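You operate a simulated robot arm through the tools that you are given. There is no shell and no other tool. Be economical: measure what you need, move in short steps, check, and stop when the job is done.

Carry out the task below with a simulated two-armed robot. There is one attempt and no reset: what you move stays moved.

JOB
Pack the pink block in the picnic box and clip it shut.
Fine: lay the block flat; the box slides, so hold it steady with one hand each time you work the clip. Where these are worked on the way, their far stop is far enough and under half their travel is too little: yellow clip.
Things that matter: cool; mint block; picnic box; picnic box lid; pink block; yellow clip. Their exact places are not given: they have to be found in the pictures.

It is judged by the outcome, as a careful person would: the job done as asked, and still so three seconds after it is handed in. It fails if anything else is knocked over, pushed out of place, dropped, spilled or broken.

ROBOT AND FRAMES
Two 7-joint arms with two-finger parallel grippers on one trunk, on a base that drives. Base frame: it is fixed to the floor where the robot stands at the start and does not move with it; the origin is under the middle of the robot, x ahead of it, y to its left, z up. Lengths are in mm, angles in rad, forces in N, time in s.
The left shoulder is at the start at [70, 134, 1276], the right one opposite. With the tool pointing down near the work surface each hand reaches from about 100 to 600 mm from the robot's upright axis, wherever it stands, measured 20 degrees to its own side. Places, roughly: cool [600, -200, 800]; picnic box lid [600, -200, 1000]; yellow clip [500, -200, 900]. Payload 1.57 kg a hand.
The TCP of each hand is the grasp point between the finger pads, 30 mm short of the fingertips. In the tool frame z runs along the fingers and y along their closing line. The gripper opens to 80 mm. The fingers are 17 mm wide and 12 mm thick; the gripper's body (40 by 82 mm) begins 80 mm behind the TCP.
Orientation is that of the tool frame in the base frame, as [roll, pitch, yaw] about the fixed x, y, z axes, in that order (R = Rz(yaw) Ry(pitch) Rx(roll)). With the fingers straight down and closing along the base's y, the tool's x points along the base's -x, its y along +y and its z along -z.

CONTROLS
- The arms move only by the tool send_rows. It takes "left_increments", "right_increments" or both (then of equal length, played together; a hand with none holds still); each is a list of rows, each an object (a shift or turn left out is 0, a gripper value left out holds the last) with "rotation": the turn, a rotation vector about the base's x, y, z in rad, a list of three; "linear": the shift along the base's x, y, z in mm, a list of three; "fingers": the finger opening in mm, from 0 to 80. In form: [{"rotation": [rx, ry, rz], "linear": [x, y, z], "fingers": fingers}, ...]. A call has 1 to 12 rows; each row shifts and turns the commanded pose from where the row before left it. A row lasts 0.2 s, in which the tool goes at most 50 mm and 0.15 rad; a call with a longer step from one row to the next is refused whole, and so is a gripper value outside its range. A pose out of reach is approached as far as the arm can. The call stops where the force on the tool passes 60 N (or 10 N more than at its start, if that is more) or the arm is blocked; 0.2 s more then pass. Each finger travels about 153 mm/s and halts on what it meets, pressing with about 33 N; the grip force reading is that of the motor and also rises with nothing between the fingers. The clock runs only during rows and for 0.2 s after the last one: add rows that do not move to give the fingers time. The reply holds the time, the measured pose of the TCP, the force on the tool along the base axes, the opening and the grip force, in the units named above and with some noise, with the torque about the TCP (base axes, N m) and any sound that the robot's microphone picked up.
- Cameras (640 x 400 px; columns grow to the right, rows downward): "scene" is now at [133.7, -3.8, 1495.3]; the picture's right is [-0.07, -1.00, 0.00], its down [-0.67, 0.04, -0.74] and it looks along [0.74, -0.05, -0.67] (base axes); focal length 290 px, centre (320, 200). "left" rides on the left gripper at [72, 7, -122] in its tool frame; the picture's right is [-0.09, 1.00, 0.00], its down [-0.84, -0.08, -0.54] and it looks along [-0.54, -0.05, 0.84] (tool axes); focal length 238 px, centre (320, 200). "right" rides on the right gripper at [72, -7, -122] in its tool frame; the picture's right is [0.09, 1.00, 0.00], its down [-0.84, 0.08, -0.54] and it looks along [-0.54, 0.05, 0.84] (tool axes); focal length 238 px, centre (320, 200).
- capture(camera): a new picture of that camera. No time passes.
- slide_trunk(by): slides the trunk up (or, below 0, down) by that many mm; the arms and the scene camera ride with it, the base frame stays. It gives what a move gives, with no picture.
- drive_base(legs): drives the robot by 1 to 6 legs, each [ahead, left, turn to the left] in mm, mm and rad, along the robot's own axes; the way and the turn of a leg run together, so that a leg with both is an arc; at most 1500 mm and 3.142 rad a leg. The arms and the cameras ride along, it lands a little off, and it stops where it bumps. It gives what a move gives.
- aim_head(pan, tilt): turns the head with the scene camera to pan (to the left, within 1.501 rad either way) and tilt (down, from -0.506 to 1.204), counted from straight ahead of the robot. It gives what a move gives.
- locate(camera, pixels): for up to 12 pixels [column, row] of the newest picture of that camera ("zoom" is the newest enlarged one), the place [x, y, z] in the base frame of the surface seen there, good to about 2 mm. No time passes.
- inspect(camera, box): a new picture of the part [left, top, right, bottom] of that camera's present view, enlarged. No time passes.
- sign_off(): hands the job in; it is judged then, once.

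Work in short steps. Measure before you move; look again where a grasp or a placing could have gone wrong, and mend it. You have 80 turns and 62 pictures in all, those below and enlarged ones among them. Open the grippers and draw the arms clear of the work before you hand the job in, unless the task says otherwise; then end with one line.

The tools are called after "Emit:" as a command line: name --argument value ..., lists and objects as JSON in quotes. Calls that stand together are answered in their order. send_rows: Moves the arms, as the interface text tells. Its arguments: {"type":"object","properties":{"left_increments":{"type":"array"},"right_increments":{"type":"array"}},"required":[]} The other tools are called the same way: slide_trunk (by) slides the trunk up or down; drive_base (legs) drives the base; aim_head (pan, tilt) turns the head that bears the scene camera; capture (camera) takes a picture; locate (camera, pixels) gives the place of the surface under pixels of a picture; inspect (camera, box) takes an enlarged picture of a part of a camera's view; sign_off () hands the job in.

At the start:

```text
time_s: 0.0
left_ee_pos: [375.4, 103.0, 1298.1]
left_tool_rot: [-3.139, 0.0, -3.14]
left_force: [0.1, 0.7, 0.3]
left_ft_torque: [-0.01, 0.04, -0.01]
left_opening: 80.0
left_grasp_force: 0.1
right_ee_pos: [353.2, -233.6, 1289.7]
right_tool_rot: [3.138, 0.0, -3.142]
right_force: [-0.6, -0.4, -0.2]
right_ft_torque: [0.01, -0.01, 0.02]
right_opening: 80.2
right_grasp_force: 0.1
trunk travel left (down, up): [-850.0, 90.0]
robot x, y, heading: [0.4, 3.5, 0.0]
head pan, tilt: [-0.066, 0.735]
```

scene: 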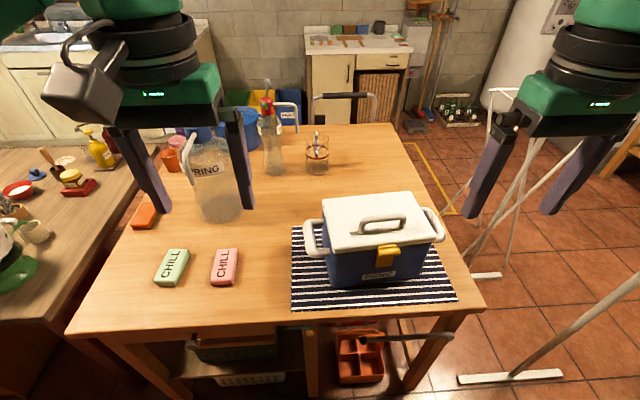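
right: 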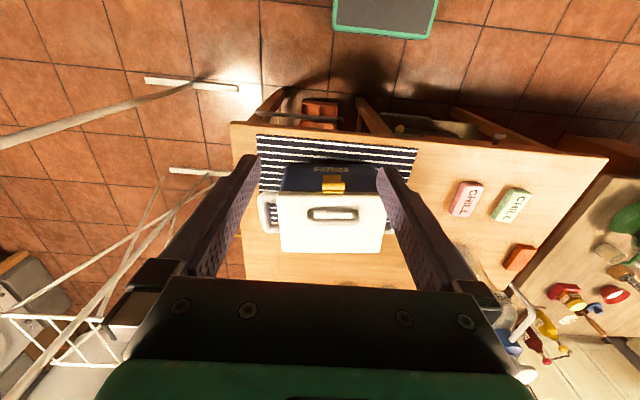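
left: 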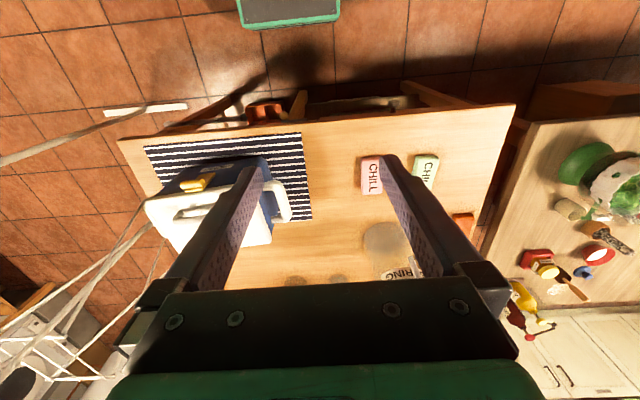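

The scene shows the picnic box at about (378,240) with the yellow clip at (387,256), and the pink block at (225,267). I'll zoom in on the box and measure the important points.

Emit:
inspect --camera "scene" --box '[280, 170, 470, 310]'

Emit:
locate --camera "scene" --pixels '[[225, 267], [213, 282], [235, 284], [216, 250], [237, 250], [172, 267], [387, 250], [387, 262], [325, 203], [424, 194], [328, 248], [444, 240]]'

```text
2.86 times, centred on (375, 240) of scene
```

zoom: 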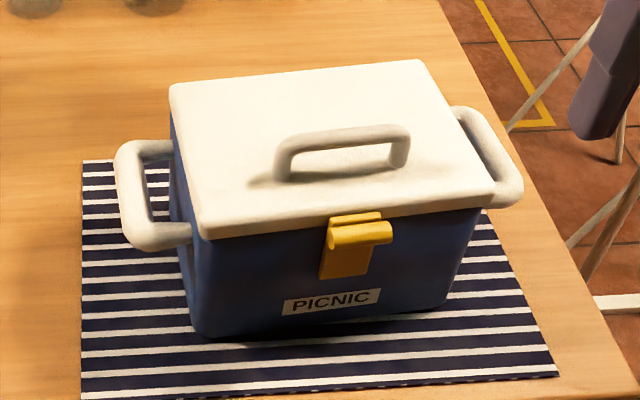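

```text
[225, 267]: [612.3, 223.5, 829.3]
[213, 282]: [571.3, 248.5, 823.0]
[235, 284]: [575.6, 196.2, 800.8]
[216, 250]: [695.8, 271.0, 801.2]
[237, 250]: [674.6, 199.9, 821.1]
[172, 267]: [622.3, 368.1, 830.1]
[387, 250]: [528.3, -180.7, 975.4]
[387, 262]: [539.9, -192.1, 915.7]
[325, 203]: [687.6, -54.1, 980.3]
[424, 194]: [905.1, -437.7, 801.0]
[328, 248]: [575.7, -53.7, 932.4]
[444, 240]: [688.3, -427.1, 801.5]
```

The box front carries a clip with a protruding bar at zoom (360,232). I'll measure box, clip and lid handle points in the zoom picture.

Emit:
locate --camera "zoom" --pixels '[[330, 240], [392, 232], [355, 220], [360, 232], [345, 262], [322, 278], [370, 270], [280, 160], [408, 140], [345, 132], [205, 230], [490, 198]]'

Emit:
inspect --camera "scene" --box '[360, 230, 420, 285]'

Emit:
inspect --camera "right" --box '[250, 140, 410, 260]'

```text
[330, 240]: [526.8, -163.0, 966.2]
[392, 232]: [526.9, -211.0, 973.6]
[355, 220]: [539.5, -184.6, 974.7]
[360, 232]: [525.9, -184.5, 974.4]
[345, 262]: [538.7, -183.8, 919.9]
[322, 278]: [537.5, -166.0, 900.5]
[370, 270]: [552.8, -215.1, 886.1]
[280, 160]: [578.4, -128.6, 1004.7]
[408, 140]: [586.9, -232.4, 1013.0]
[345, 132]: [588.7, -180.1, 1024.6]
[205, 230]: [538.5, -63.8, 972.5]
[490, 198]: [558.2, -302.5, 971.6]
```

```text
7.27 times, centred on (390, 258) of scene
```

zoom: 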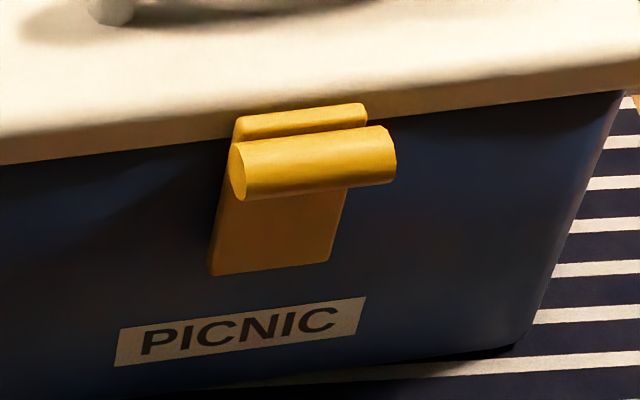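

```text
3.33 times, centred on (330, 200) of right
```

zoom: 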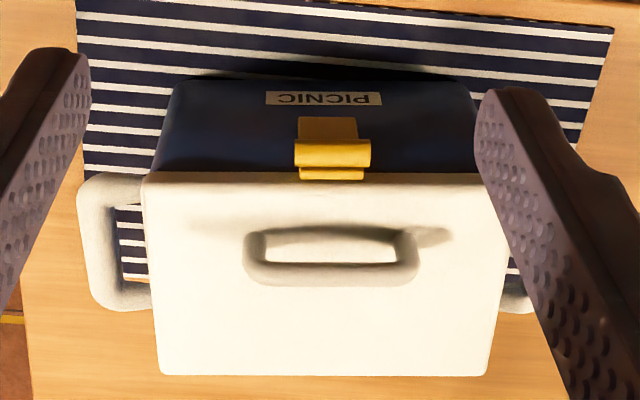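

The clip has a bar parallel to y at about x 526, z 968, and the box is yawed about +0.08 rad. Next I'll measure the table edge, the lid's rear edge and the side handle, and get a better view of the left handle.

Emit:
capture --camera "scene"

Emit:
locate --camera "scene" --pixels '[[325, 201], [408, 194], [200, 321], [400, 309], [318, 222], [305, 235], [317, 253], [326, 224], [436, 212], [440, 230], [230, 275], [390, 270]]'

Emit:
inspect --camera "scene" --box '[295, 200, 345, 260]'

```text
55 pictures are left
```

scene: 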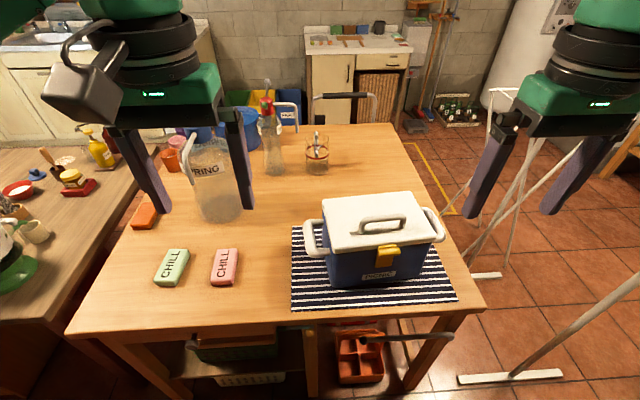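

```text
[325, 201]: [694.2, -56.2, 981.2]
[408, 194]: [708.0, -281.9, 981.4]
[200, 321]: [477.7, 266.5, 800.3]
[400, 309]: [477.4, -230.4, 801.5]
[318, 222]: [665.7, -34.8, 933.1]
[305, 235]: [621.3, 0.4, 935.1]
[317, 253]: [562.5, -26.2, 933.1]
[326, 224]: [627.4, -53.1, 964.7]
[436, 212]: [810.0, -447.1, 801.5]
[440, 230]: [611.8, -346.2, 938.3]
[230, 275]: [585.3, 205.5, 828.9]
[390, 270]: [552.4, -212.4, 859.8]
```

```text
6.67 times, centred on (320, 230) of scene
```

zoom: 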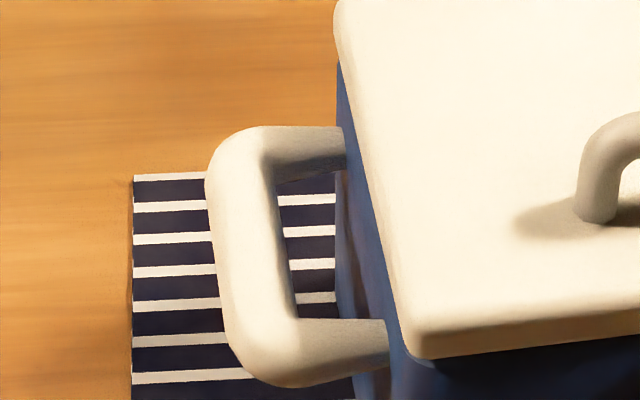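

The left handle is a horizontal loop: its outer tube runs along x at y≈0, z top ≈935. The table edge is at x=477, so I'll drive ahead and slightly right to bring everything within reach.

Emit:
drive_base --legs '[[170, -80, 0]]'

```text
time_s: 1.6
left_ee_pos: [543.5, 28.0, 1298.9]
left_tool_rot: [-3.137, 0.004, -3.135]
left_force: [-1.0, 0.0, 0.1]
left_ft_torque: [0.01, -0.04, -0.01]
left_opening: 79.9
left_grasp_force: 0.2
right_ee_pos: [523.2, -310.3, 1292.2]
right_tool_rot: [-3.141, 0.004, -3.135]
right_force: [0.3, -0.1, -0.2]
right_ft_torque: [0.03, -0.04, 0.0]
right_opening: 80.1
right_grasp_force: 0.0
trunk travel left (down, up): [-850.0, 90.0]
robot x, y, heading: [169.8, -80.5, 0.005]
head pan, tilt: [-0.066, 0.735]
```

Now I bring both hands to hover: left over the side handle at (615,-3,1000) with fingers at 50, right over the clip at (526,-186,1080), both turned +0.084.

Emit:
send_rows --left_increments '[{"linear": [7.9, -3.4, -33.2], "rotation": [0, 0, 0.0093], "fingers": 50}, {"linear": [7.9, -3.4, -33.2], "rotation": [0, 0, 0.0093]}, {"linear": [7.9, -3.4, -33.2], "rotation": [0, 0, 0.0093]}, {"linear": [7.9, -3.4, -33.2], "rotation": [0, 0, 0.0093]}, {"linear": [7.9, -3.4, -33.2], "rotation": [0, 0, 0.0093]}, {"linear": [7.9, -3.4, -33.2], "rotation": [0, 0, 0.0093]}, {"linear": [7.9, -3.4, -33.2], "rotation": [0, 0, 0.0093]}, {"linear": [7.9, -3.4, -33.2], "rotation": [0, 0, 0.0093]}, {"linear": [7.9, -3.4, -33.2], "rotation": [0, 0, 0.0093]}, {}]' --right_increments '[{"linear": [0.3, 13.8, -23.6], "rotation": [0, 0, 0.0093]}, {"linear": [0.3, 13.8, -23.6], "rotation": [0, 0, 0.0093]}, {"linear": [0.3, 13.8, -23.6], "rotation": [0, 0, 0.0093]}, {"linear": [0.3, 13.8, -23.6], "rotation": [0, 0, 0.0093]}, {"linear": [0.3, 13.8, -23.6], "rotation": [0, 0, 0.0093]}, {"linear": [0.3, 13.8, -23.6], "rotation": [0, 0, 0.0093]}, {"linear": [0.3, 13.8, -23.6], "rotation": [0, 0, 0.0093]}, {"linear": [0.3, 13.8, -23.6], "rotation": [0, 0, 0.0093]}, {"linear": [0.3, 13.8, -23.6], "rotation": [0, 0, 0.0093]}, {}]'

Emit:
capture --camera "left"

Emit:
capture --camera "right"

```text
time_s: 3.8
left_ee_pos: [617.6, -6.5, 998.8]
left_tool_rot: [-3.139, 0.0, -3.052]
left_force: [-0.8, 0.0, 0.4]
left_ft_torque: [0.02, -0.02, 0.01]
left_opening: 50.0
left_grasp_force: 0.1
right_ee_pos: [529.1, -187.9, 1077.8]
right_tool_rot: [3.139, 0.0, -3.052]
right_force: [-0.5, -0.6, -0.5]
right_ft_torque: [0.0, -0.01, 0.02]
right_opening: 80.0
right_grasp_force: 0.0
trunk travel left (down, up): [-850.0, 90.0]
robot x, y, heading: [173.8, -78.2, 0.004]
head pan, tilt: [-0.066, 0.735]
```

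```text
53 pictures are left
```

left: 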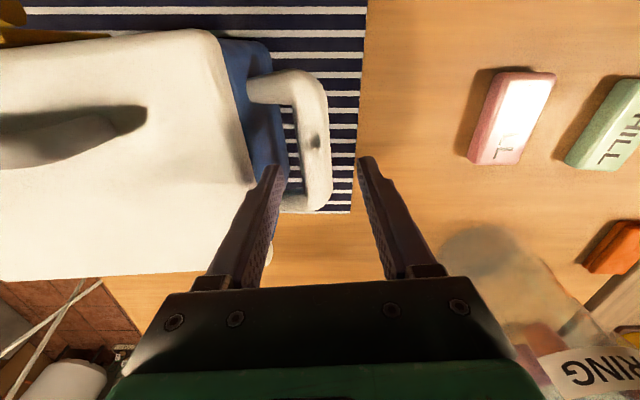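

```text
52 pictures are left
```

right: 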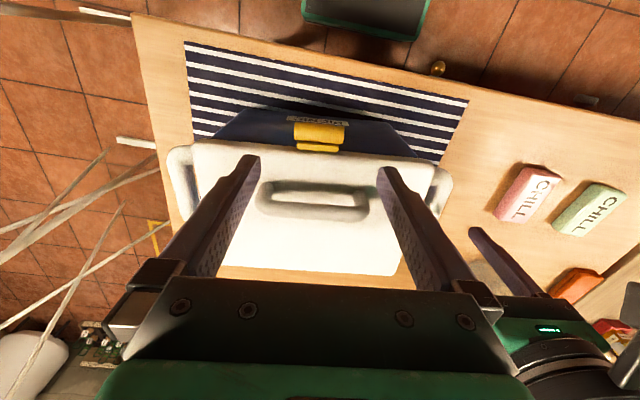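

Left fingers at (275,165) and (365,160) straddle the handle tube at (310,150). I'll measure tube and clip precisely.

Emit:
locate --camera "left" --pixels '[[300, 120], [328, 120], [314, 150], [300, 180], [330, 180], [290, 150], [252, 170], [240, 110]]'

Emit:
locate --camera "right" --pixels '[[294, 132], [343, 134], [318, 132], [318, 125], [318, 140], [298, 147], [338, 149], [318, 152], [263, 200], [365, 208]]'

```text
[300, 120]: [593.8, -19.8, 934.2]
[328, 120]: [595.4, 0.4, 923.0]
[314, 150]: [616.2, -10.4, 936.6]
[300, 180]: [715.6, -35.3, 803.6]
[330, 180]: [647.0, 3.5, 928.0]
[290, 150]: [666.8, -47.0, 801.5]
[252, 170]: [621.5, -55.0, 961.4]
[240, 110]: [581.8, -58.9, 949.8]
```

```text
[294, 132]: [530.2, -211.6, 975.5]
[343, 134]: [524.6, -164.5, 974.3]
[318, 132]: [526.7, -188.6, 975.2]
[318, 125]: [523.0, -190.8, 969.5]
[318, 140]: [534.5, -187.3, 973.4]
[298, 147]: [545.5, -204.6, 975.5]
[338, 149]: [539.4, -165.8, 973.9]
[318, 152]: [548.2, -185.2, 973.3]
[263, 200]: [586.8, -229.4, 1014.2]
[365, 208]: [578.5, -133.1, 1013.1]
```

The tube's centre at x 616 is y≈-9, z≈926, and the clip bar's centre is about (530,-188,967). Lower the left hand and grip the handle, then lower the right around the bar ends.

Emit:
send_rows --left_increments '[{"linear": [0, -2.5, -25]}, {"linear": [0, 0, -25]}, {"linear": [0, 0, -23]}, {"fingers": 10}, {}, {}, {}]' --right_increments '[{"linear": [0, 0, -25]}, {"linear": [0, 0, -25]}, {"linear": [0, 0, -20]}, {}, {}, {}, {}]'

Emit:
capture --camera "left"

Emit:
capture --camera "right"

```text
time_s: 5.3
left_ee_pos: [618.8, -9.4, 926.1]
left_tool_rot: [-3.141, -0.001, -3.05]
left_force: [1.4, -3.3, 3.3]
left_ft_torque: [-0.13, 0.09, -0.15]
left_opening: 27.6
left_grasp_force: 33.0
right_ee_pos: [529.7, -186.4, 1007.7]
right_tool_rot: [-3.142, 0.0, -3.053]
right_force: [-0.3, 0.1, 0.2]
right_ft_torque: [-0.02, 0.01, 0.02]
right_opening: 80.1
right_grasp_force: 0.0
trunk travel left (down, up): [-850.0, 90.0]
robot x, y, heading: [174.4, -77.3, 0.005]
head pan, tilt: [-0.066, 0.735]
```

```text
51 pictures are left
```

left: 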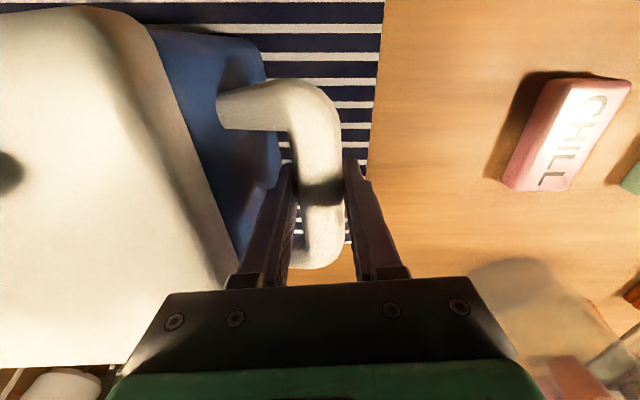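

```text
50 pictures are left
```

right: 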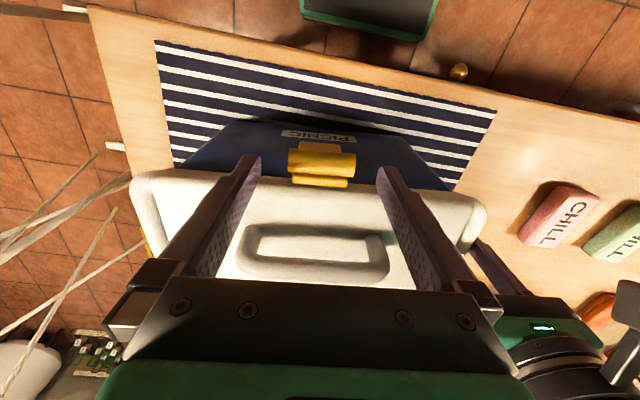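

The left grips the handle (27.6 mm opening). Now the right goes down 41 mm and closes on the bar ends.

Emit:
send_rows --right_increments '[{"linear": [0, -1, -20]}, {"linear": [0, 0, -20]}, {}, {"fingers": 35}, {}, {}]'

Emit:
capture --camera "right"

```text
time_s: 6.8
left_ee_pos: [617.8, -10.5, 925.7]
left_tool_rot: [-3.137, -0.001, -3.054]
left_force: [-3.0, -20.4, 2.8]
left_ft_torque: [-0.07, 0.19, 0.36]
left_opening: 27.7
left_grasp_force: 33.2
right_ee_pos: [530.2, -187.4, 967.6]
right_tool_rot: [3.137, 0.003, -3.052]
right_force: [1.8, 19.1, 0.3]
right_ft_torque: [0.14, -0.08, 0.34]
right_opening: 65.0
right_grasp_force: 33.1
trunk travel left (down, up): [-850.0, 90.0]
robot x, y, heading: [171.9, -77.6, -0.0]
head pan, tilt: [-0.066, 0.735]
```

```text
49 pictures are left
```

right: 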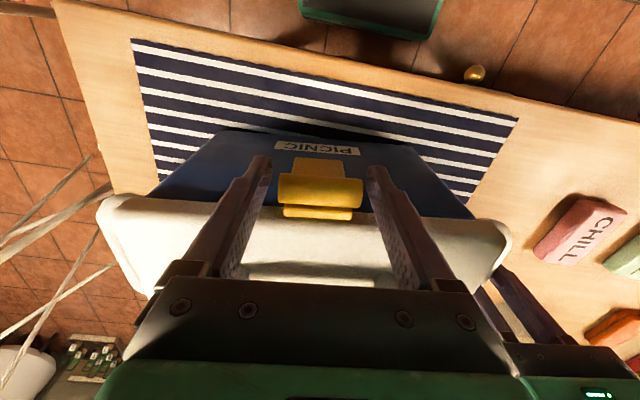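

The fingers halted at 65 mm with a 19 N sideways force, though the bar is 48 mm wide. I'll zoom in to see what stopped them.

Emit:
inspect --camera "right" --box '[230, 120, 410, 240]'

Emit:
locate --camera "right" --pixels '[[282, 190], [358, 193], [320, 190], [300, 165], [340, 168], [270, 170], [370, 175], [290, 212], [345, 214]]'

```text
3.33 times, centred on (320, 180) of right
```

zoom: 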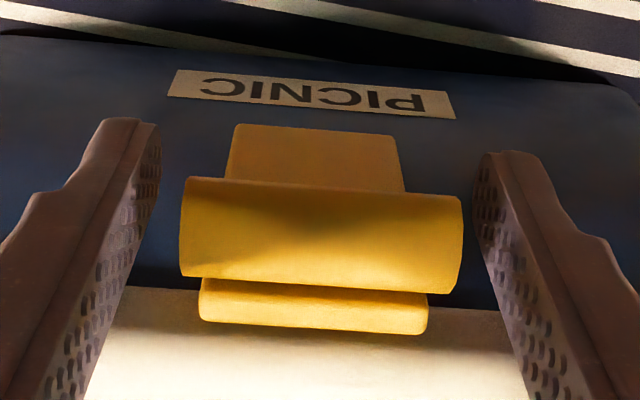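

```text
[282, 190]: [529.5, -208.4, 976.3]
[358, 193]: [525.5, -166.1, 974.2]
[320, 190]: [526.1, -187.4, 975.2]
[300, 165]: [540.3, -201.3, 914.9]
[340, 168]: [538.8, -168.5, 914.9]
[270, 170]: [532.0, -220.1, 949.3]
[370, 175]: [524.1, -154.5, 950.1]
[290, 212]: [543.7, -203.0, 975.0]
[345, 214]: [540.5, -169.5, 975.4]
```

Neither pad visibly touches the bar; the torque suggests contact ~18 mm ahead (+x), near the lid rim. I'll reopen, draw back 6 mm in x, and close again.

Emit:
send_rows --right_increments '[{"fingers": 80}, {"linear": [-6, -0.5, 0]}, {}, {"fingers": 30}, {}, {}]'

Emit:
inspect --camera "right" --box '[230, 120, 410, 240]'

```text
time_s: 8.2
left_ee_pos: [616.4, -7.3, 925.0]
left_tool_rot: [-3.139, 0.001, -3.052]
left_force: [-0.3, -11.6, -0.3]
left_ft_torque: [0.1, -0.51, 0.51]
left_opening: 27.7
left_grasp_force: 32.9
right_ee_pos: [524.0, -187.9, 968.6]
right_tool_rot: [3.137, -0.001, -3.051]
right_force: [-1.8, 12.8, 2.0]
right_ft_torque: [0.21, 0.08, 0.6]
right_opening: 65.0
right_grasp_force: 32.8
trunk travel left (down, up): [-850.0, 90.0]
robot x, y, heading: [174.0, -78.0, 0.008]
head pan, tilt: [-0.066, 0.735]
```

```text
3.33 times, centred on (320, 180) of right
```

zoom: 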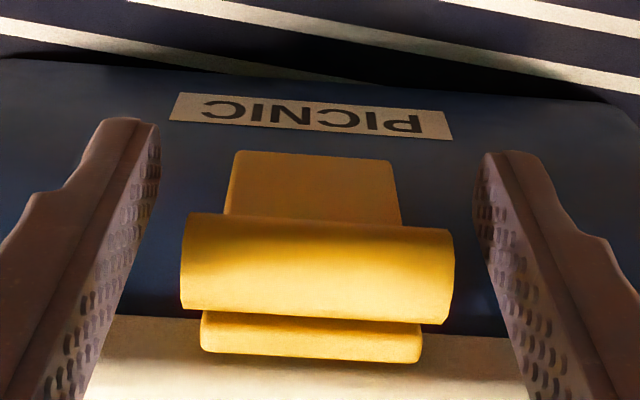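

Fingers again stop at exactly 65.0, so they seem to be on the clip's real contact surface. I'll test with a small pull outward and look.

Emit:
send_rows --right_increments '[{"linear": [-5, -0.4, 0]}, {"linear": [-5, -0.4, 0]}, {"linear": [-5, -0.4, -1]}, {}]'

Emit:
inspect --camera "right" --box '[230, 120, 410, 240]'

```text
time_s: 9.2
left_ee_pos: [618.7, -6.7, 924.3]
left_tool_rot: [-3.138, 0.002, -3.048]
left_force: [1.1, 4.0, 2.4]
left_ft_torque: [-0.14, -0.14, 0.28]
left_opening: 27.4
left_grasp_force: 32.9
right_ee_pos: [509.0, -189.1, 967.5]
right_tool_rot: [-3.14, -0.001, -3.053]
right_force: [0.3, 0.5, 0.4]
right_ft_torque: [0.02, -0.03, 0.01]
right_opening: 29.8
right_grasp_force: 0.1
trunk travel left (down, up): [-850.0, 90.0]
robot x, y, heading: [173.1, -78.0, 0.005]
head pan, tilt: [-0.066, 0.735]
```

```text
3.33 times, centred on (320, 180) of right
```

zoom: 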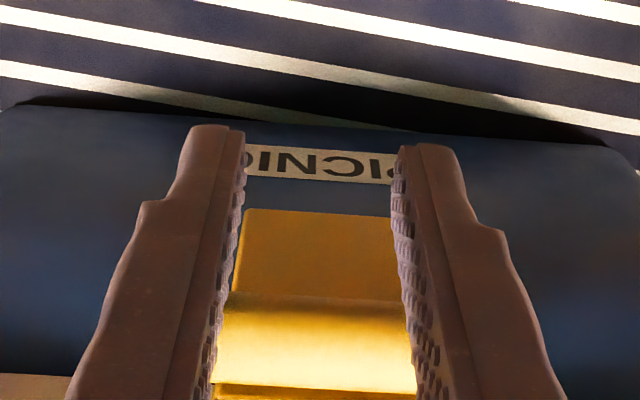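

The fingers slipped off the bar and the clip has not moved (collision ends seem rounded). Before pushing harder I need to know where its hinge is, so I'll back off and look at it from the front-right with a tilted right camera.

Emit:
send_rows --right_increments '[{"linear": [-35, 0, 0], "fingers": 80}, {"linear": [-35, 0, 0]}, {"linear": [0, -10, -5], "rotation": [0, -0.14, 0]}, {"linear": [0, -10, -5], "rotation": [0, -0.14, 0]}, {"linear": [0, -10, -5], "rotation": [0, -0.14, 0]}, {"linear": [0, -10, -5], "rotation": [0, -0.14, 0]}, {"linear": [0, -10, 0], "rotation": [0, -0.14, 0]}, {"linear": [0, -10, 0], "rotation": [0, 0, 0.15]}, {"linear": [0, -5, 0], "rotation": [0, 0, 0.15]}, {"rotation": [0, 0, 0.15]}, {"rotation": [0, 0, 0.15]}, {}]'

Emit:
capture --camera "right"

```text
time_s: 11.8
left_ee_pos: [618.1, -6.9, 924.9]
left_tool_rot: [-3.14, 0.0, -3.052]
left_force: [2.0, 0.7, -0.9]
left_ft_torque: [-0.14, 0.38, 0.22]
left_opening: 27.5
left_grasp_force: 33.2
right_ee_pos: [509.6, -251.8, 947.9]
right_tool_rot: [-3.069, 0.695, -2.476]
right_force: [-0.3, -0.2, -0.2]
right_ft_torque: [0.0, 0.04, 0.0]
right_opening: 80.1
right_grasp_force: 0.1
right hand out of reach, approached as far as the arm can: row 5, 6, 7, 8
trunk travel left (down, up): [-850.0, 90.0]
robot x, y, heading: [173.7, -79.2, 0.006]
head pan, tilt: [-0.066, 0.735]
```

```text
45 pictures are left
```

right: 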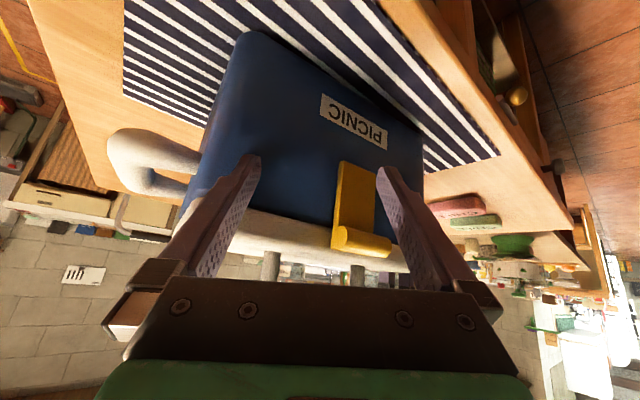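

The arm was limited in reach (x stayed 509), but the view is useful; I'll zoom on the clip.

Emit:
inspect --camera "right" --box '[305, 140, 425, 270]'

Emit:
locate --camera "right" --pixels '[[355, 170], [340, 225], [365, 180], [350, 240], [385, 247], [343, 163], [372, 172], [325, 175], [322, 228], [337, 238]]'

```text
3.08 times, centred on (365, 205) of right
```

zoom: 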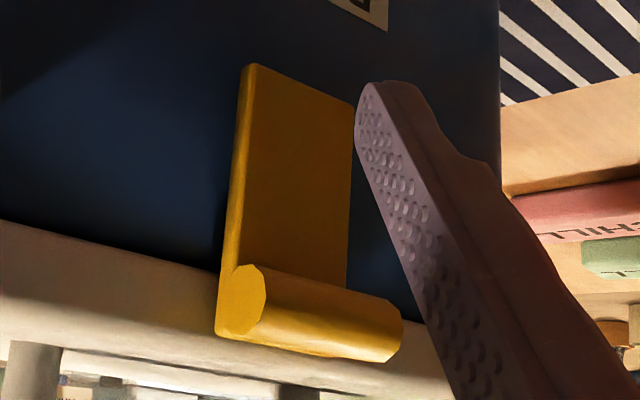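

```text
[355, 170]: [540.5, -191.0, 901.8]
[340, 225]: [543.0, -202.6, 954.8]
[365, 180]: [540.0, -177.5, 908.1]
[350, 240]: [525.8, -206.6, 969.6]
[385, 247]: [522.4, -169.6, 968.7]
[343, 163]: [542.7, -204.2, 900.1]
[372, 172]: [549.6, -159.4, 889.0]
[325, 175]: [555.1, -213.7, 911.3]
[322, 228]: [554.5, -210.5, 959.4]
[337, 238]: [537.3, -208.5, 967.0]
```

The hinge must be at the plate's bottom (bar is a finger grip at the top, plate overlapping the lid rim). I'll raise and straighten the right hand, then grip the bar ends again with the pads fully covering them.

Emit:
send_rows --right_increments '[{"linear": [-10, -5, 40]}, {"linear": [-5, 0, 40]}, {"rotation": [0, 0, -0.15]}, {"rotation": [0, 0, -0.15]}, {"rotation": [0, 0, -0.15]}, {"rotation": [0, 0, -0.15]}, {"rotation": [0, 0.14, 0]}, {"rotation": [0, 0.14, 0]}, {"rotation": [0, 0.14, 0]}, {"rotation": [0, 0.14, 0]}, {"rotation": [0, 0.14, 0]}, {}]'

```text
time_s: 14.3
left_ee_pos: [619.6, -7.2, 924.8]
left_tool_rot: [-3.139, 0.0, -3.05]
left_force: [1.2, 2.9, -0.3]
left_ft_torque: [-0.01, 0.32, 0.07]
left_opening: 27.4
left_grasp_force: 32.6
right_ee_pos: [552.3, -271.9, 1043.2]
right_tool_rot: [3.11, -0.001, -3.014]
right_force: [0.3, -0.5, 0.1]
right_ft_torque: [0.03, -0.01, 0.02]
right_opening: 79.9
right_grasp_force: 0.0
right hand out of reach, approached as far as the arm can: row 2, 3, 4, 5, 6
trunk travel left (down, up): [-850.0, 90.0]
robot x, y, heading: [171.2, -78.4, 0.003]
head pan, tilt: [-0.066, 0.735]
```

Hand is at (552,-272,1043). I'll straighten it and move back over the bar, then remeasure.

Emit:
send_rows --right_increments '[{"linear": [-20, 10, 10], "rotation": [-0.031, -0.004, -0.043]}, {"linear": [0, 25, 0]}, {"linear": [0, 25, 0]}, {"linear": [0, 24, 0]}, {}]'

Emit:
capture --camera "right"

Emit:
locate --camera "right" --pixels '[[290, 145], [345, 145], [318, 143], [318, 150]]'

```text
time_s: 15.6
left_ee_pos: [618.6, -7.7, 926.4]
left_tool_rot: [-3.14, -0.001, -3.05]
left_force: [-0.2, 1.9, -0.3]
left_ft_torque: [-0.14, 0.01, 0.08]
left_opening: 27.5
left_grasp_force: 33.1
right_ee_pos: [531.2, -188.4, 1051.9]
right_tool_rot: [-3.141, 0.001, -3.058]
right_force: [0.4, 0.4, -0.1]
right_ft_torque: [0.02, -0.01, 0.0]
right_opening: 80.2
right_grasp_force: 0.1
trunk travel left (down, up): [-850.0, 90.0]
robot x, y, heading: [170.2, -79.8, 0.007]
head pan, tilt: [-0.066, 0.735]
```

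```text
43 pictures are left
```

right: 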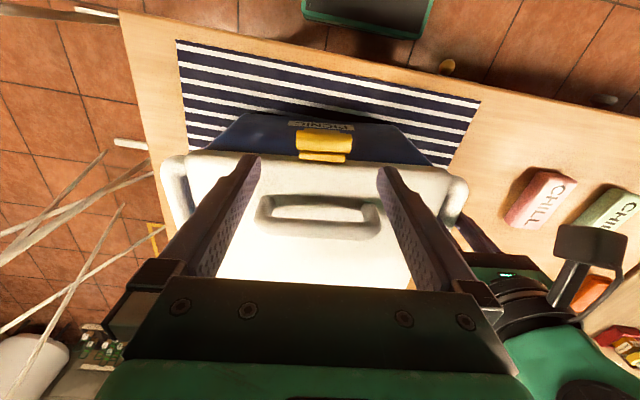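

```text
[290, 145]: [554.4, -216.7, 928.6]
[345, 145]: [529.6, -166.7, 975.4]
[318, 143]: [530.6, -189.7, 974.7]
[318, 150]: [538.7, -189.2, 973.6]
```

Bar is unmoved at (530,-188). Go down 85 mm with x at 533, close, and pull slowly along the expected arc.

Emit:
send_rows --right_increments '[{"linear": [1.5, 0, -30]}, {"linear": [0, 0, -30]}, {"linear": [0, 0, -25]}, {}, {"fingers": 30}, {}, {}, {"linear": [-2, -0.2, -0.3]}, {"linear": [-2, -0.2, -0.4]}, {"linear": [-2, -0.2, -0.5]}, {}]'

Emit:
inspect --camera "right" --box '[230, 120, 410, 240]'

```text
time_s: 17.9
left_ee_pos: [617.5, -9.6, 926.0]
left_tool_rot: [-3.135, -0.002, -3.055]
left_force: [-13.4, -22.9, -0.1]
left_ft_torque: [0.12, -0.38, 0.02]
left_opening: 27.5
left_grasp_force: 32.9
right_ee_pos: [527.7, -187.8, 965.9]
right_tool_rot: [3.135, 0.006, -3.057]
right_force: [14.5, 21.9, 0.3]
right_ft_torque: [-0.02, -0.8, -0.19]
right_opening: 64.7
right_grasp_force: 33.3
trunk travel left (down, up): [-850.0, 90.0]
robot x, y, heading: [167.5, -81.2, 0.006]
head pan, tilt: [-0.066, 0.735]
```

```text
3.33 times, centred on (320, 180) of right
```

zoom: 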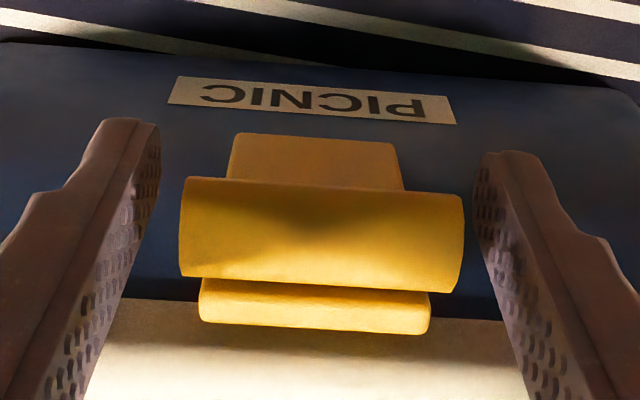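

The pull now shows 14.5 N in x with the grip holding. I'll keep pulling outward along the arc in small steps.

Emit:
send_rows --right_increments '[{"linear": [-2, 0.8, -0.5]}, {"linear": [-2, 0.8, -0.6]}, {"linear": [-2, 0, -0.7]}, {"linear": [-2, -0.2, -0.8]}, {}]'

Emit:
inspect --camera "right" --box '[230, 120, 410, 240]'

```text
time_s: 19.1
left_ee_pos: [617.2, -8.3, 925.7]
left_tool_rot: [-3.139, -0.002, -3.051]
left_force: [-10.4, -22.0, -1.8]
left_ft_torque: [0.12, -0.08, 0.09]
left_opening: 27.3
left_grasp_force: 33.3
right_ee_pos: [519.1, -188.3, 962.7]
right_tool_rot: [3.136, 0.005, -3.057]
right_force: [9.9, 17.1, 13.5]
right_ft_torque: [0.2, -0.78, -0.15]
right_opening: 64.9
right_grasp_force: 33.2
trunk travel left (down, up): [-850.0, 90.0]
robot x, y, heading: [175.6, -81.9, 0.007]
head pan, tilt: [-0.066, 0.735]
```

```text
3.33 times, centred on (320, 180) of right
```

zoom: 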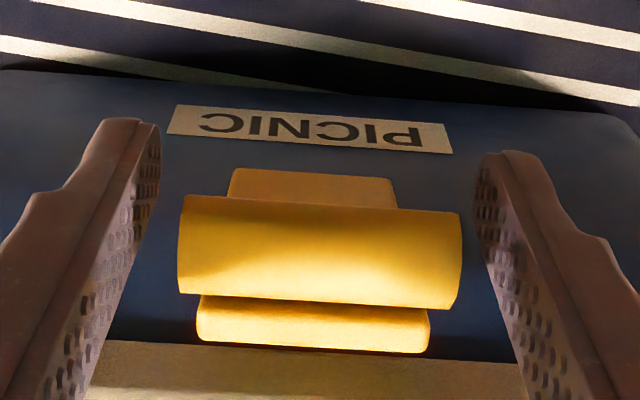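

The clip has started to swing open (a dark gap shows behind the plate's top strip). The tool feels 13.5 N upward, so I'm slightly low; I'll continue along the arc in two parts.

Emit:
send_rows --right_increments '[{"linear": [-5, 0.5, 0]}, {"linear": [-5, 0.5, -2]}, {"linear": [-5, -0.4, -2.5]}, {"linear": [-5, -0.4, -3]}, {"linear": [-5, -0.4, -3.5]}, {"linear": [-4.5, -0.4, -4]}, {}]'

Emit:
capture --camera "right"

```text
time_s: 20.8
left_ee_pos: [618.0, -6.5, 924.3]
left_tool_rot: [-3.141, 0.003, -3.049]
left_force: [0.2, 2.1, 0.5]
left_ft_torque: [0.17, -0.64, 0.34]
left_opening: 27.2
left_grasp_force: 33.3
right_ee_pos: [489.5, -188.9, 948.9]
right_tool_rot: [3.141, 0.0, -3.058]
right_force: [-0.1, -0.5, 0.0]
right_ft_torque: [-0.02, -0.02, -0.01]
right_opening: 29.9
right_grasp_force: 0.2
trunk travel left (down, up): [-850.0, 90.0]
robot x, y, heading: [173.8, -76.9, 0.004]
head pan, tilt: [-0.066, 0.735]
```

```text
40 pictures are left
```

right: 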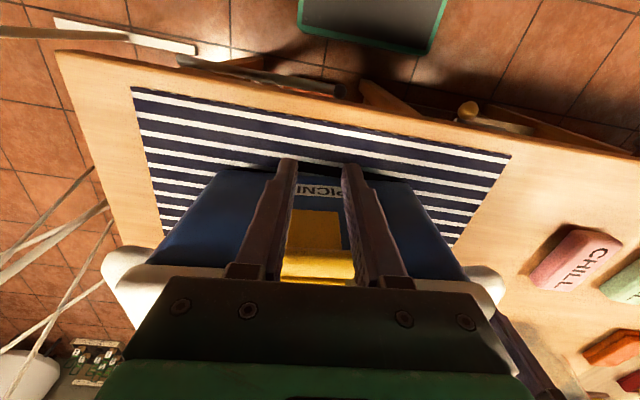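

It slipped off. I'll raise the right hand clear and check how far the clip remains open.

Emit:
send_rows --right_increments '[{"linear": [-10, 0, 30]}, {"linear": [0, 0, 35]}, {"linear": [20, 0, 35]}, {"linear": [20, 0, 0]}, {}]'

Emit:
inspect --camera "right" --box '[230, 90, 410, 210]'

Emit:
locate --camera "zoom" --pixels '[[320, 180], [320, 200], [320, 220], [320, 240]]'

```text
time_s: 21.9
left_ee_pos: [617.5, -7.2, 924.9]
left_tool_rot: [-3.14, 0.0, -3.054]
left_force: [-0.7, 3.3, 0.3]
left_ft_torque: [0.08, -0.51, 0.1]
left_opening: 27.6
left_grasp_force: 33.1
right_ee_pos: [518.2, -186.7, 1048.2]
right_tool_rot: [-3.141, 0.0, -3.057]
right_force: [0.0, -0.5, -0.4]
right_ft_torque: [0.01, 0.0, 0.02]
right_opening: 30.0
right_grasp_force: 0.0
trunk travel left (down, up): [-850.0, 90.0]
robot x, y, heading: [173.7, -80.1, 0.005]
head pan, tilt: [-0.066, 0.735]
```

```text
3.33 times, centred on (320, 150) of right
```

zoom: 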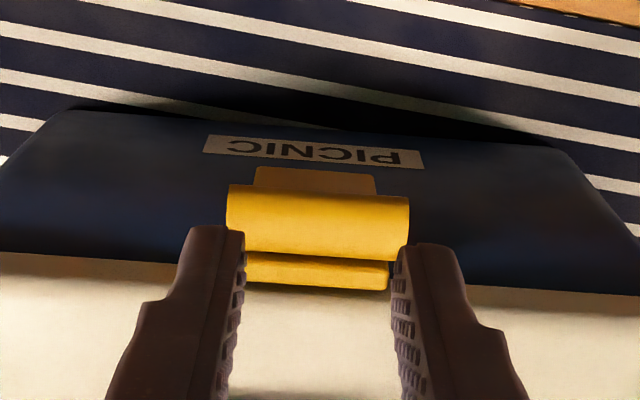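

```text
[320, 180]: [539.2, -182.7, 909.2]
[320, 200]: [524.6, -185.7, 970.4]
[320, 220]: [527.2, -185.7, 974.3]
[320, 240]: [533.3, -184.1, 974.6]
```

It sprang back to closed. The earlier path was pushing down too much and the grip was off-centre in y (Fy≈20 N); I'll re-grip about 3 mm further +y with x at 534 and check the balance first.

Emit:
send_rows --right_increments '[{"fingers": 80}, {"linear": [15, 2.5, 0]}, {"linear": [0, 0, -25]}, {"linear": [0, 0, -28]}, {"linear": [0, 0, -28]}, {}, {"fingers": 25}, {}, {}]'

```text
time_s: 23.9
left_ee_pos: [619.1, -8.5, 924.8]
left_tool_rot: [-3.137, -0.004, -3.053]
left_force: [-2.2, -2.8, 0.0]
left_ft_torque: [-0.07, 0.13, 0.27]
left_opening: 27.7
left_grasp_force: 33.0
right_ee_pos: [534.1, -185.7, 967.0]
right_tool_rot: [3.139, 0.002, -3.059]
right_force: [2.2, 4.2, -0.4]
right_ft_torque: [-0.07, -0.09, -0.05]
right_opening: 64.8
right_grasp_force: 33.6
trunk travel left (down, up): [-850.0, 90.0]
robot x, y, heading: [173.4, -78.6, 0.004]
head pan, tilt: [-0.066, 0.735]
```

Balanced now (Fy 4 N). Pull outward along a flatter arc in small steps.

Emit:
send_rows --right_increments '[{"linear": [-2.5, 0.2, -0.1]}, {"linear": [-2.5, -0.2, -0.2]}, {"linear": [-2.5, -0.2, -0.4]}, {"linear": [-2.5, -0.2, -0.6]}, {}]'

Emit:
inspect --camera "right" --box '[230, 120, 410, 240]'

```text
time_s: 25.1
left_ee_pos: [618.3, -9.1, 926.3]
left_tool_rot: [-3.136, -0.002, -3.056]
left_force: [-14.5, -17.6, 0.3]
left_ft_torque: [-0.01, -0.53, -0.48]
left_opening: 28.1
left_grasp_force: 32.9
right_ee_pos: [524.3, -184.9, 967.6]
right_tool_rot: [3.137, 0.006, -3.058]
right_force: [13.9, 17.3, -0.2]
right_ft_torque: [-0.03, -0.74, -0.14]
right_opening: 64.9
right_grasp_force: 32.5
trunk travel left (down, up): [-850.0, 90.0]
robot x, y, heading: [169.9, -81.3, 0.006]
head pan, tilt: [-0.066, 0.735]
```

```text
3.33 times, centred on (320, 180) of right
```

zoom: 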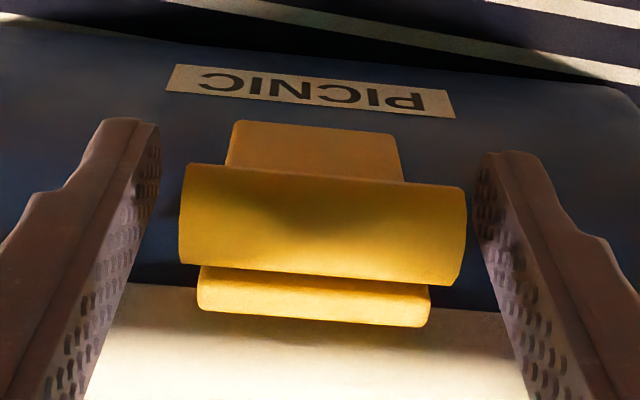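

The bar is following now with the pads well over it. Continue the arc, adding a bit of +y to relieve the side load.

Emit:
send_rows --right_increments '[{"linear": [-2.5, 0.7, -0.6]}, {"linear": [-2.5, 0.7, -0.7]}, {"linear": [-2.5, 0.3, -0.8]}, {"linear": [-2.5, 0, -0.9]}, {}]'

Emit:
inspect --camera "right" --box '[230, 120, 410, 240]'

```text
time_s: 26.4
left_ee_pos: [616.6, -8.5, 925.0]
left_tool_rot: [-3.137, 0.0, -3.049]
left_force: [-11.5, -16.5, -0.5]
left_ft_torque: [0.02, 0.02, -0.49]
left_opening: 27.5
left_grasp_force: 32.7
right_ee_pos: [514.6, -183.5, 963.3]
right_tool_rot: [3.139, 0.004, -3.058]
right_force: [12.9, 12.1, 8.6]
right_ft_torque: [0.13, -0.75, -0.04]
right_opening: 64.7
right_grasp_force: 32.7
trunk travel left (down, up): [-850.0, 90.0]
robot x, y, heading: [170.5, -81.8, 0.012]
head pan, tilt: [-0.066, 0.735]
```

```text
3.33 times, centred on (320, 180) of right
```

zoom: 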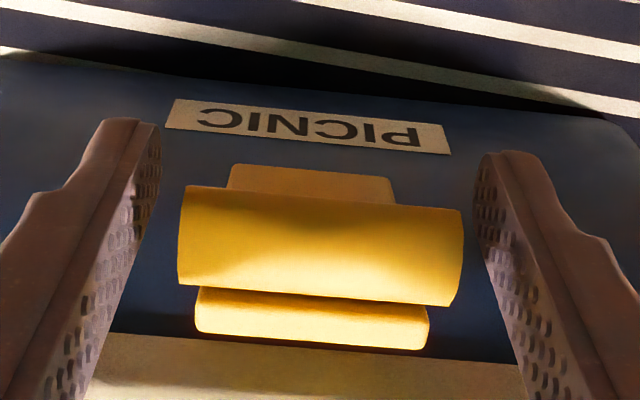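

The clip is opening but the pads creep (~4 mm) partly from the twist (-0.75 N m). I'll turn the hand with the clip while pulling so the friction isn't spent on twisting.

Emit:
send_rows --right_increments '[{"rotation": [0, -0.1, 0], "linear": [0, 0.5, 0.5]}, {"rotation": [0, -0.1, 0], "linear": [-1, 0.5, 0.5]}, {"rotation": [0, -0.05, 0], "linear": [-3, 0.2, -0.3]}, {"rotation": [0, -0.05, 0], "linear": [-3, 0, -0.7]}, {}]'

Emit:
inspect --camera "right" --box '[230, 120, 410, 240]'

```text
time_s: 27.6
left_ee_pos: [620.1, -5.6, 924.7]
left_tool_rot: [3.138, 0.003, -3.05]
left_force: [7.7, 16.7, -2.8]
left_ft_torque: [0.14, -0.35, -0.1]
left_opening: 27.5
left_grasp_force: 33.3
right_ee_pos: [508.5, -185.0, 962.5]
right_tool_rot: [-3.115, 0.299, -3.056]
right_force: [-7.5, -15.1, -3.5]
right_ft_torque: [-0.08, 0.87, -0.25]
right_opening: 64.8
right_grasp_force: 32.4
trunk travel left (down, up): [-850.0, 90.0]
robot x, y, heading: [175.0, -78.5, 0.007]
head pan, tilt: [-0.066, 0.735]
```

```text
3.33 times, centred on (320, 180) of right
```

zoom: 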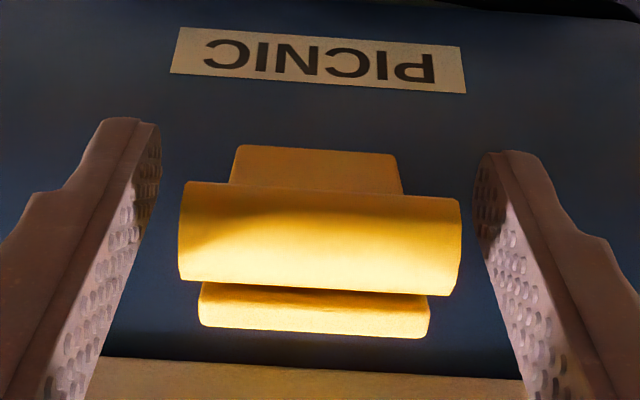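

Forces reversed sign: the twist was the main resistance, and the hand now slightly leads in rotation. Continue translating along the arc with matching rotation.

Emit:
send_rows --right_increments '[{"linear": [-4, -1, -1]}, {"linear": [-4, -0.8, -1.5]}, {"rotation": [0, -0.06, 0], "linear": [-4, -0.4, -2]}, {"rotation": [0, -0.06, 0], "linear": [-4, -0.3, -2.2]}, {"rotation": [0, -0.06, 0], "linear": [-4, -0.3, -2.5]}, {}]'

Emit:
inspect --camera "right" --box '[230, 120, 410, 240]'

```text
time_s: 28.9
left_ee_pos: [618.8, -9.6, 925.2]
left_tool_rot: [-3.136, -0.004, -3.055]
left_force: [-6.7, -6.0, -2.2]
left_ft_torque: [0.13, 0.38, -0.64]
left_opening: 27.9
left_grasp_force: 33.3
right_ee_pos: [490.3, -185.0, 953.1]
right_tool_rot: [-3.102, 0.482, -3.048]
right_force: [7.4, 5.9, -3.6]
right_ft_torque: [0.5, -0.07, 0.01]
right_opening: 64.6
right_grasp_force: 33.3
trunk travel left (down, up): [-850.0, 90.0]
robot x, y, heading: [174.2, -76.9, 0.001]
head pan, tilt: [-0.066, 0.735]
```

```text
3.33 times, centred on (320, 180) of right
```

zoom: 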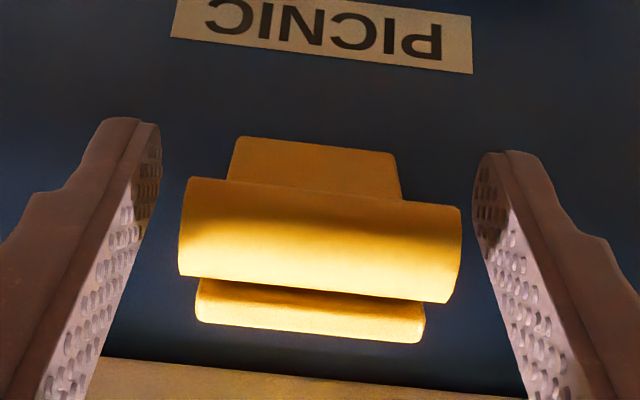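

Clean: the clip is at about 0.55 rad. Continue the arc, also correcting the small roll drift by rotating about the box's own y axis.

Emit:
send_rows --right_increments '[{"rotation": [0.025, -0.05, 0], "linear": [-4.5, -0.3, -3.5]}, {"rotation": [0.02, -0.06, 0], "linear": [-4.3, -0.3, -3.8]}, {"rotation": [0.005, -0.06, 0], "linear": [-4.2, -0.3, -4.1]}, {"rotation": [0.005, -0.06, 0], "linear": [-3.9, -0.3, -4.3]}, {}]'

```text
time_s: 30.1
left_ee_pos: [619.5, -4.7, 925.6]
left_tool_rot: [3.139, 0.003, -3.048]
left_force: [2.7, 15.8, -1.7]
left_ft_torque: [-0.04, -0.95, -0.69]
left_opening: 28.6
left_grasp_force: 32.7
right_ee_pos: [473.7, -176.3, 944.1]
right_tool_rot: [3.112, 0.611, -3.083]
right_force: [-1.8, -15.1, 1.4]
right_ft_torque: [0.06, -0.12, -0.55]
right_opening: 64.7
right_grasp_force: 33.3
right hand out of reach, approached as far as the arm can: row 3, 4
trunk travel left (down, up): [-850.0, 90.0]
robot x, y, heading: [172.7, -79.5, 0.005]
head pan, tilt: [-0.066, 0.735]
```

The arm hit its reach limit and y drifted to -176. I'll look at the clip's state before continuing.

Emit:
inspect --camera "scene" --box '[200, 180, 460, 380]'

Emit:
inspect --camera "right" --box '[210, 90, 430, 250]'

```text
2.00 times, centred on (330, 280) of scene
```

zoom: 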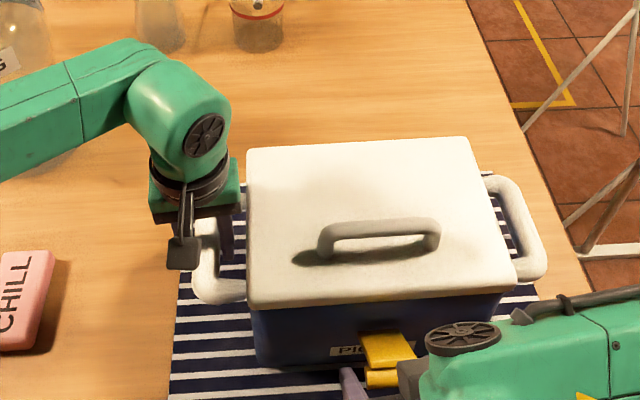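

```text
2.50 times, centred on (320, 170) of right
```

zoom: 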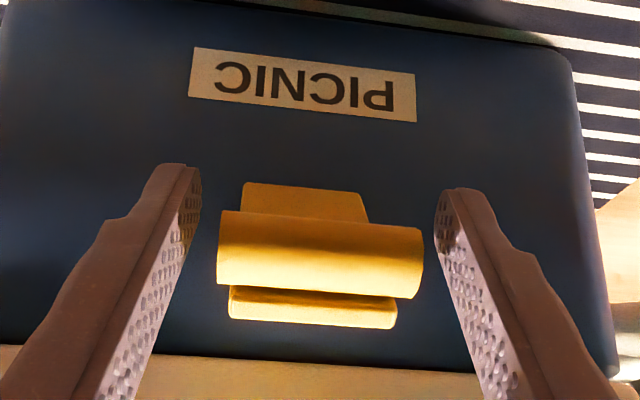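

The clip is out at roughly 45°. I'll continue mostly downward while easing the tilt back and restoring y.

Emit:
send_rows --right_increments '[{"rotation": [0, 0.03, 0], "linear": [-2, -3, -5]}, {"rotation": [0, 0.04, 0], "linear": [-3, -3, -5]}, {"rotation": [0, 0.05, 0], "linear": [-2.5, -1, -5]}, {"rotation": [0, 0.05, 0], "linear": [-2, 0, -6]}, {}]'

Emit:
inspect --camera "right" --box '[210, 90, 430, 250]'

```text
time_s: 31.4
left_ee_pos: [616.5, -7.4, 925.2]
left_tool_rot: [-3.134, -0.003, -3.054]
left_force: [-4.3, -6.8, -6.6]
left_ft_torque: [-0.02, 0.59, -0.44]
left_opening: 28.4
left_grasp_force: 33.1
right_ee_pos: [463.5, -180.0, 925.3]
right_tool_rot: [3.096, 0.446, -3.083]
right_force: [0.2, 10.2, 9.6]
right_ft_torque: [0.09, -0.72, 0.44]
right_opening: 64.9
right_grasp_force: 33.1
trunk travel left (down, up): [-850.0, 90.0]
robot x, y, heading: [172.1, -71.9, 0.003]
head pan, tilt: [-0.066, 0.735]
```

```text
2.50 times, centred on (320, 170) of right
```

zoom: 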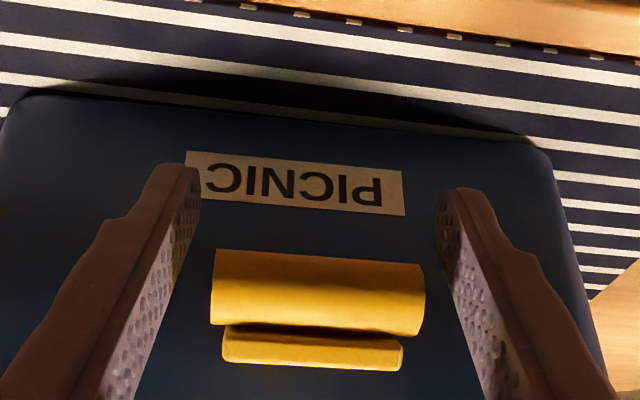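

The clip is near 1.1 rad. Continue down towards its stop.

Emit:
send_rows --right_increments '[{"rotation": [0, -0.03, 0], "linear": [-2, 0.5, -5]}, {"rotation": [0, -0.03, 0], "linear": [-1.5, 0, -6]}, {"linear": [-1, 0, -6]}, {"linear": [-0.5, 0, -6]}, {}]'

Emit:
inspect --camera "right" --box '[210, 90, 430, 250]'

```text
time_s: 32.5
left_ee_pos: [618.8, -7.5, 926.2]
left_tool_rot: [-3.14, 0.001, -3.051]
left_force: [-0.3, 1.7, 0.3]
left_ft_torque: [0.13, -0.79, -0.05]
left_opening: 27.4
left_grasp_force: 33.1
right_ee_pos: [458.2, -181.5, 902.6]
right_tool_rot: [3.102, 0.505, -3.084]
right_force: [0.3, 0.9, -0.6]
right_ft_torque: [0.0, 0.02, -0.01]
right_opening: 25.0
right_grasp_force: 0.0
trunk travel left (down, up): [-850.0, 90.0]
robot x, y, heading: [172.7, -80.1, 0.005]
head pan, tilt: [-0.066, 0.735]
```

```text
2.50 times, centred on (320, 170) of right
```

zoom: 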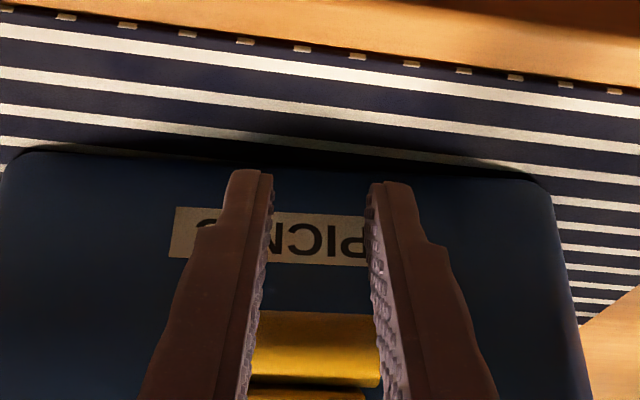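

The fingers slipped off; I'll measure where the bar is now.

Emit:
locate --camera "zoom" --pixels '[[320, 320], [320, 345], [320, 370], [310, 395]]'

Emit:
inspect --camera "scene" --box '[320, 230, 460, 380]'

```text
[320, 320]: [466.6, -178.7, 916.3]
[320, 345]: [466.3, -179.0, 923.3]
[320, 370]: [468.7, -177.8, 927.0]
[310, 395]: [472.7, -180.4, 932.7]
```

```text
2.67 times, centred on (390, 305) of scene
```

zoom: 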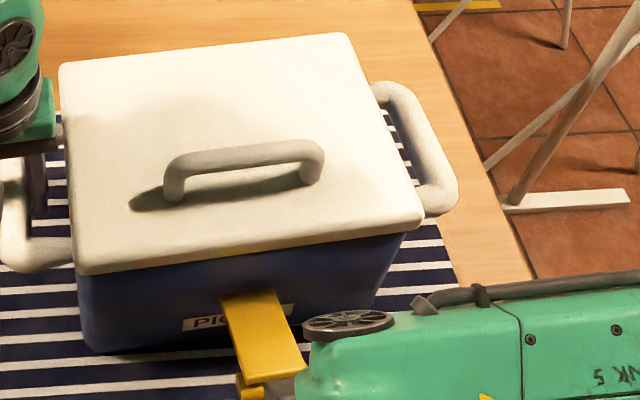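

The clip stays open by itself at about 1.1 rad. I'll untilt and lift the right hand clear, then press the plate further down from above with closed fingers.

Emit:
send_rows --right_increments '[{"linear": [-8, 0, 0], "rotation": [0, 0.1, 0]}, {"linear": [-6, 0, 0], "rotation": [0.0, 0.1, 0]}, {"rotation": [-0.02, 0.1, 0.02]}, {"linear": [0, 0, 20], "rotation": [-0.01, 0.1, 0]}, {"linear": [0, 0, 30], "rotation": [0, 0.1, 0], "fingers": 0}, {"linear": [0, 0, 40]}, {"linear": [20, 0, 20]}, {"linear": [25, 0, 0]}, {}]'

Emit:
capture --camera "right"

```text
time_s: 34.5
left_ee_pos: [617.8, -7.7, 924.1]
left_tool_rot: [-3.141, 0.003, -3.053]
left_force: [-1.7, 0.6, -1.1]
left_ft_torque: [0.01, -0.37, -0.29]
left_opening: 27.4
left_grasp_force: 32.7
right_ee_pos: [489.2, -182.9, 1012.8]
right_tool_rot: [3.099, 0.006, -3.065]
right_force: [-0.2, -0.6, -0.7]
right_ft_torque: [0.01, -0.02, 0.01]
right_opening: 0.0
right_grasp_force: 21.5
trunk travel left (down, up): [-850.0, 90.0]
robot x, y, heading: [169.0, -82.1, 0.005]
head pan, tilt: [-0.066, 0.735]
```

```text
29 pictures are left
```

right: 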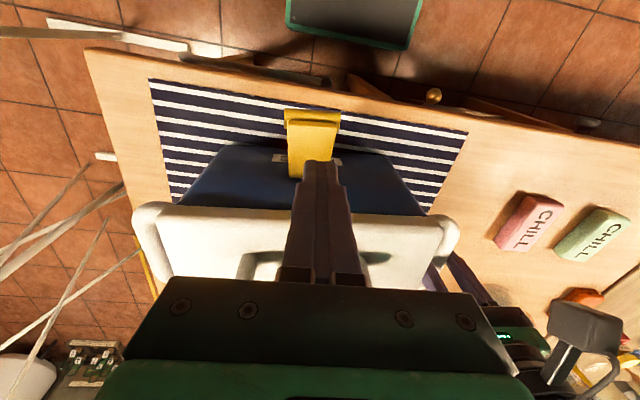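

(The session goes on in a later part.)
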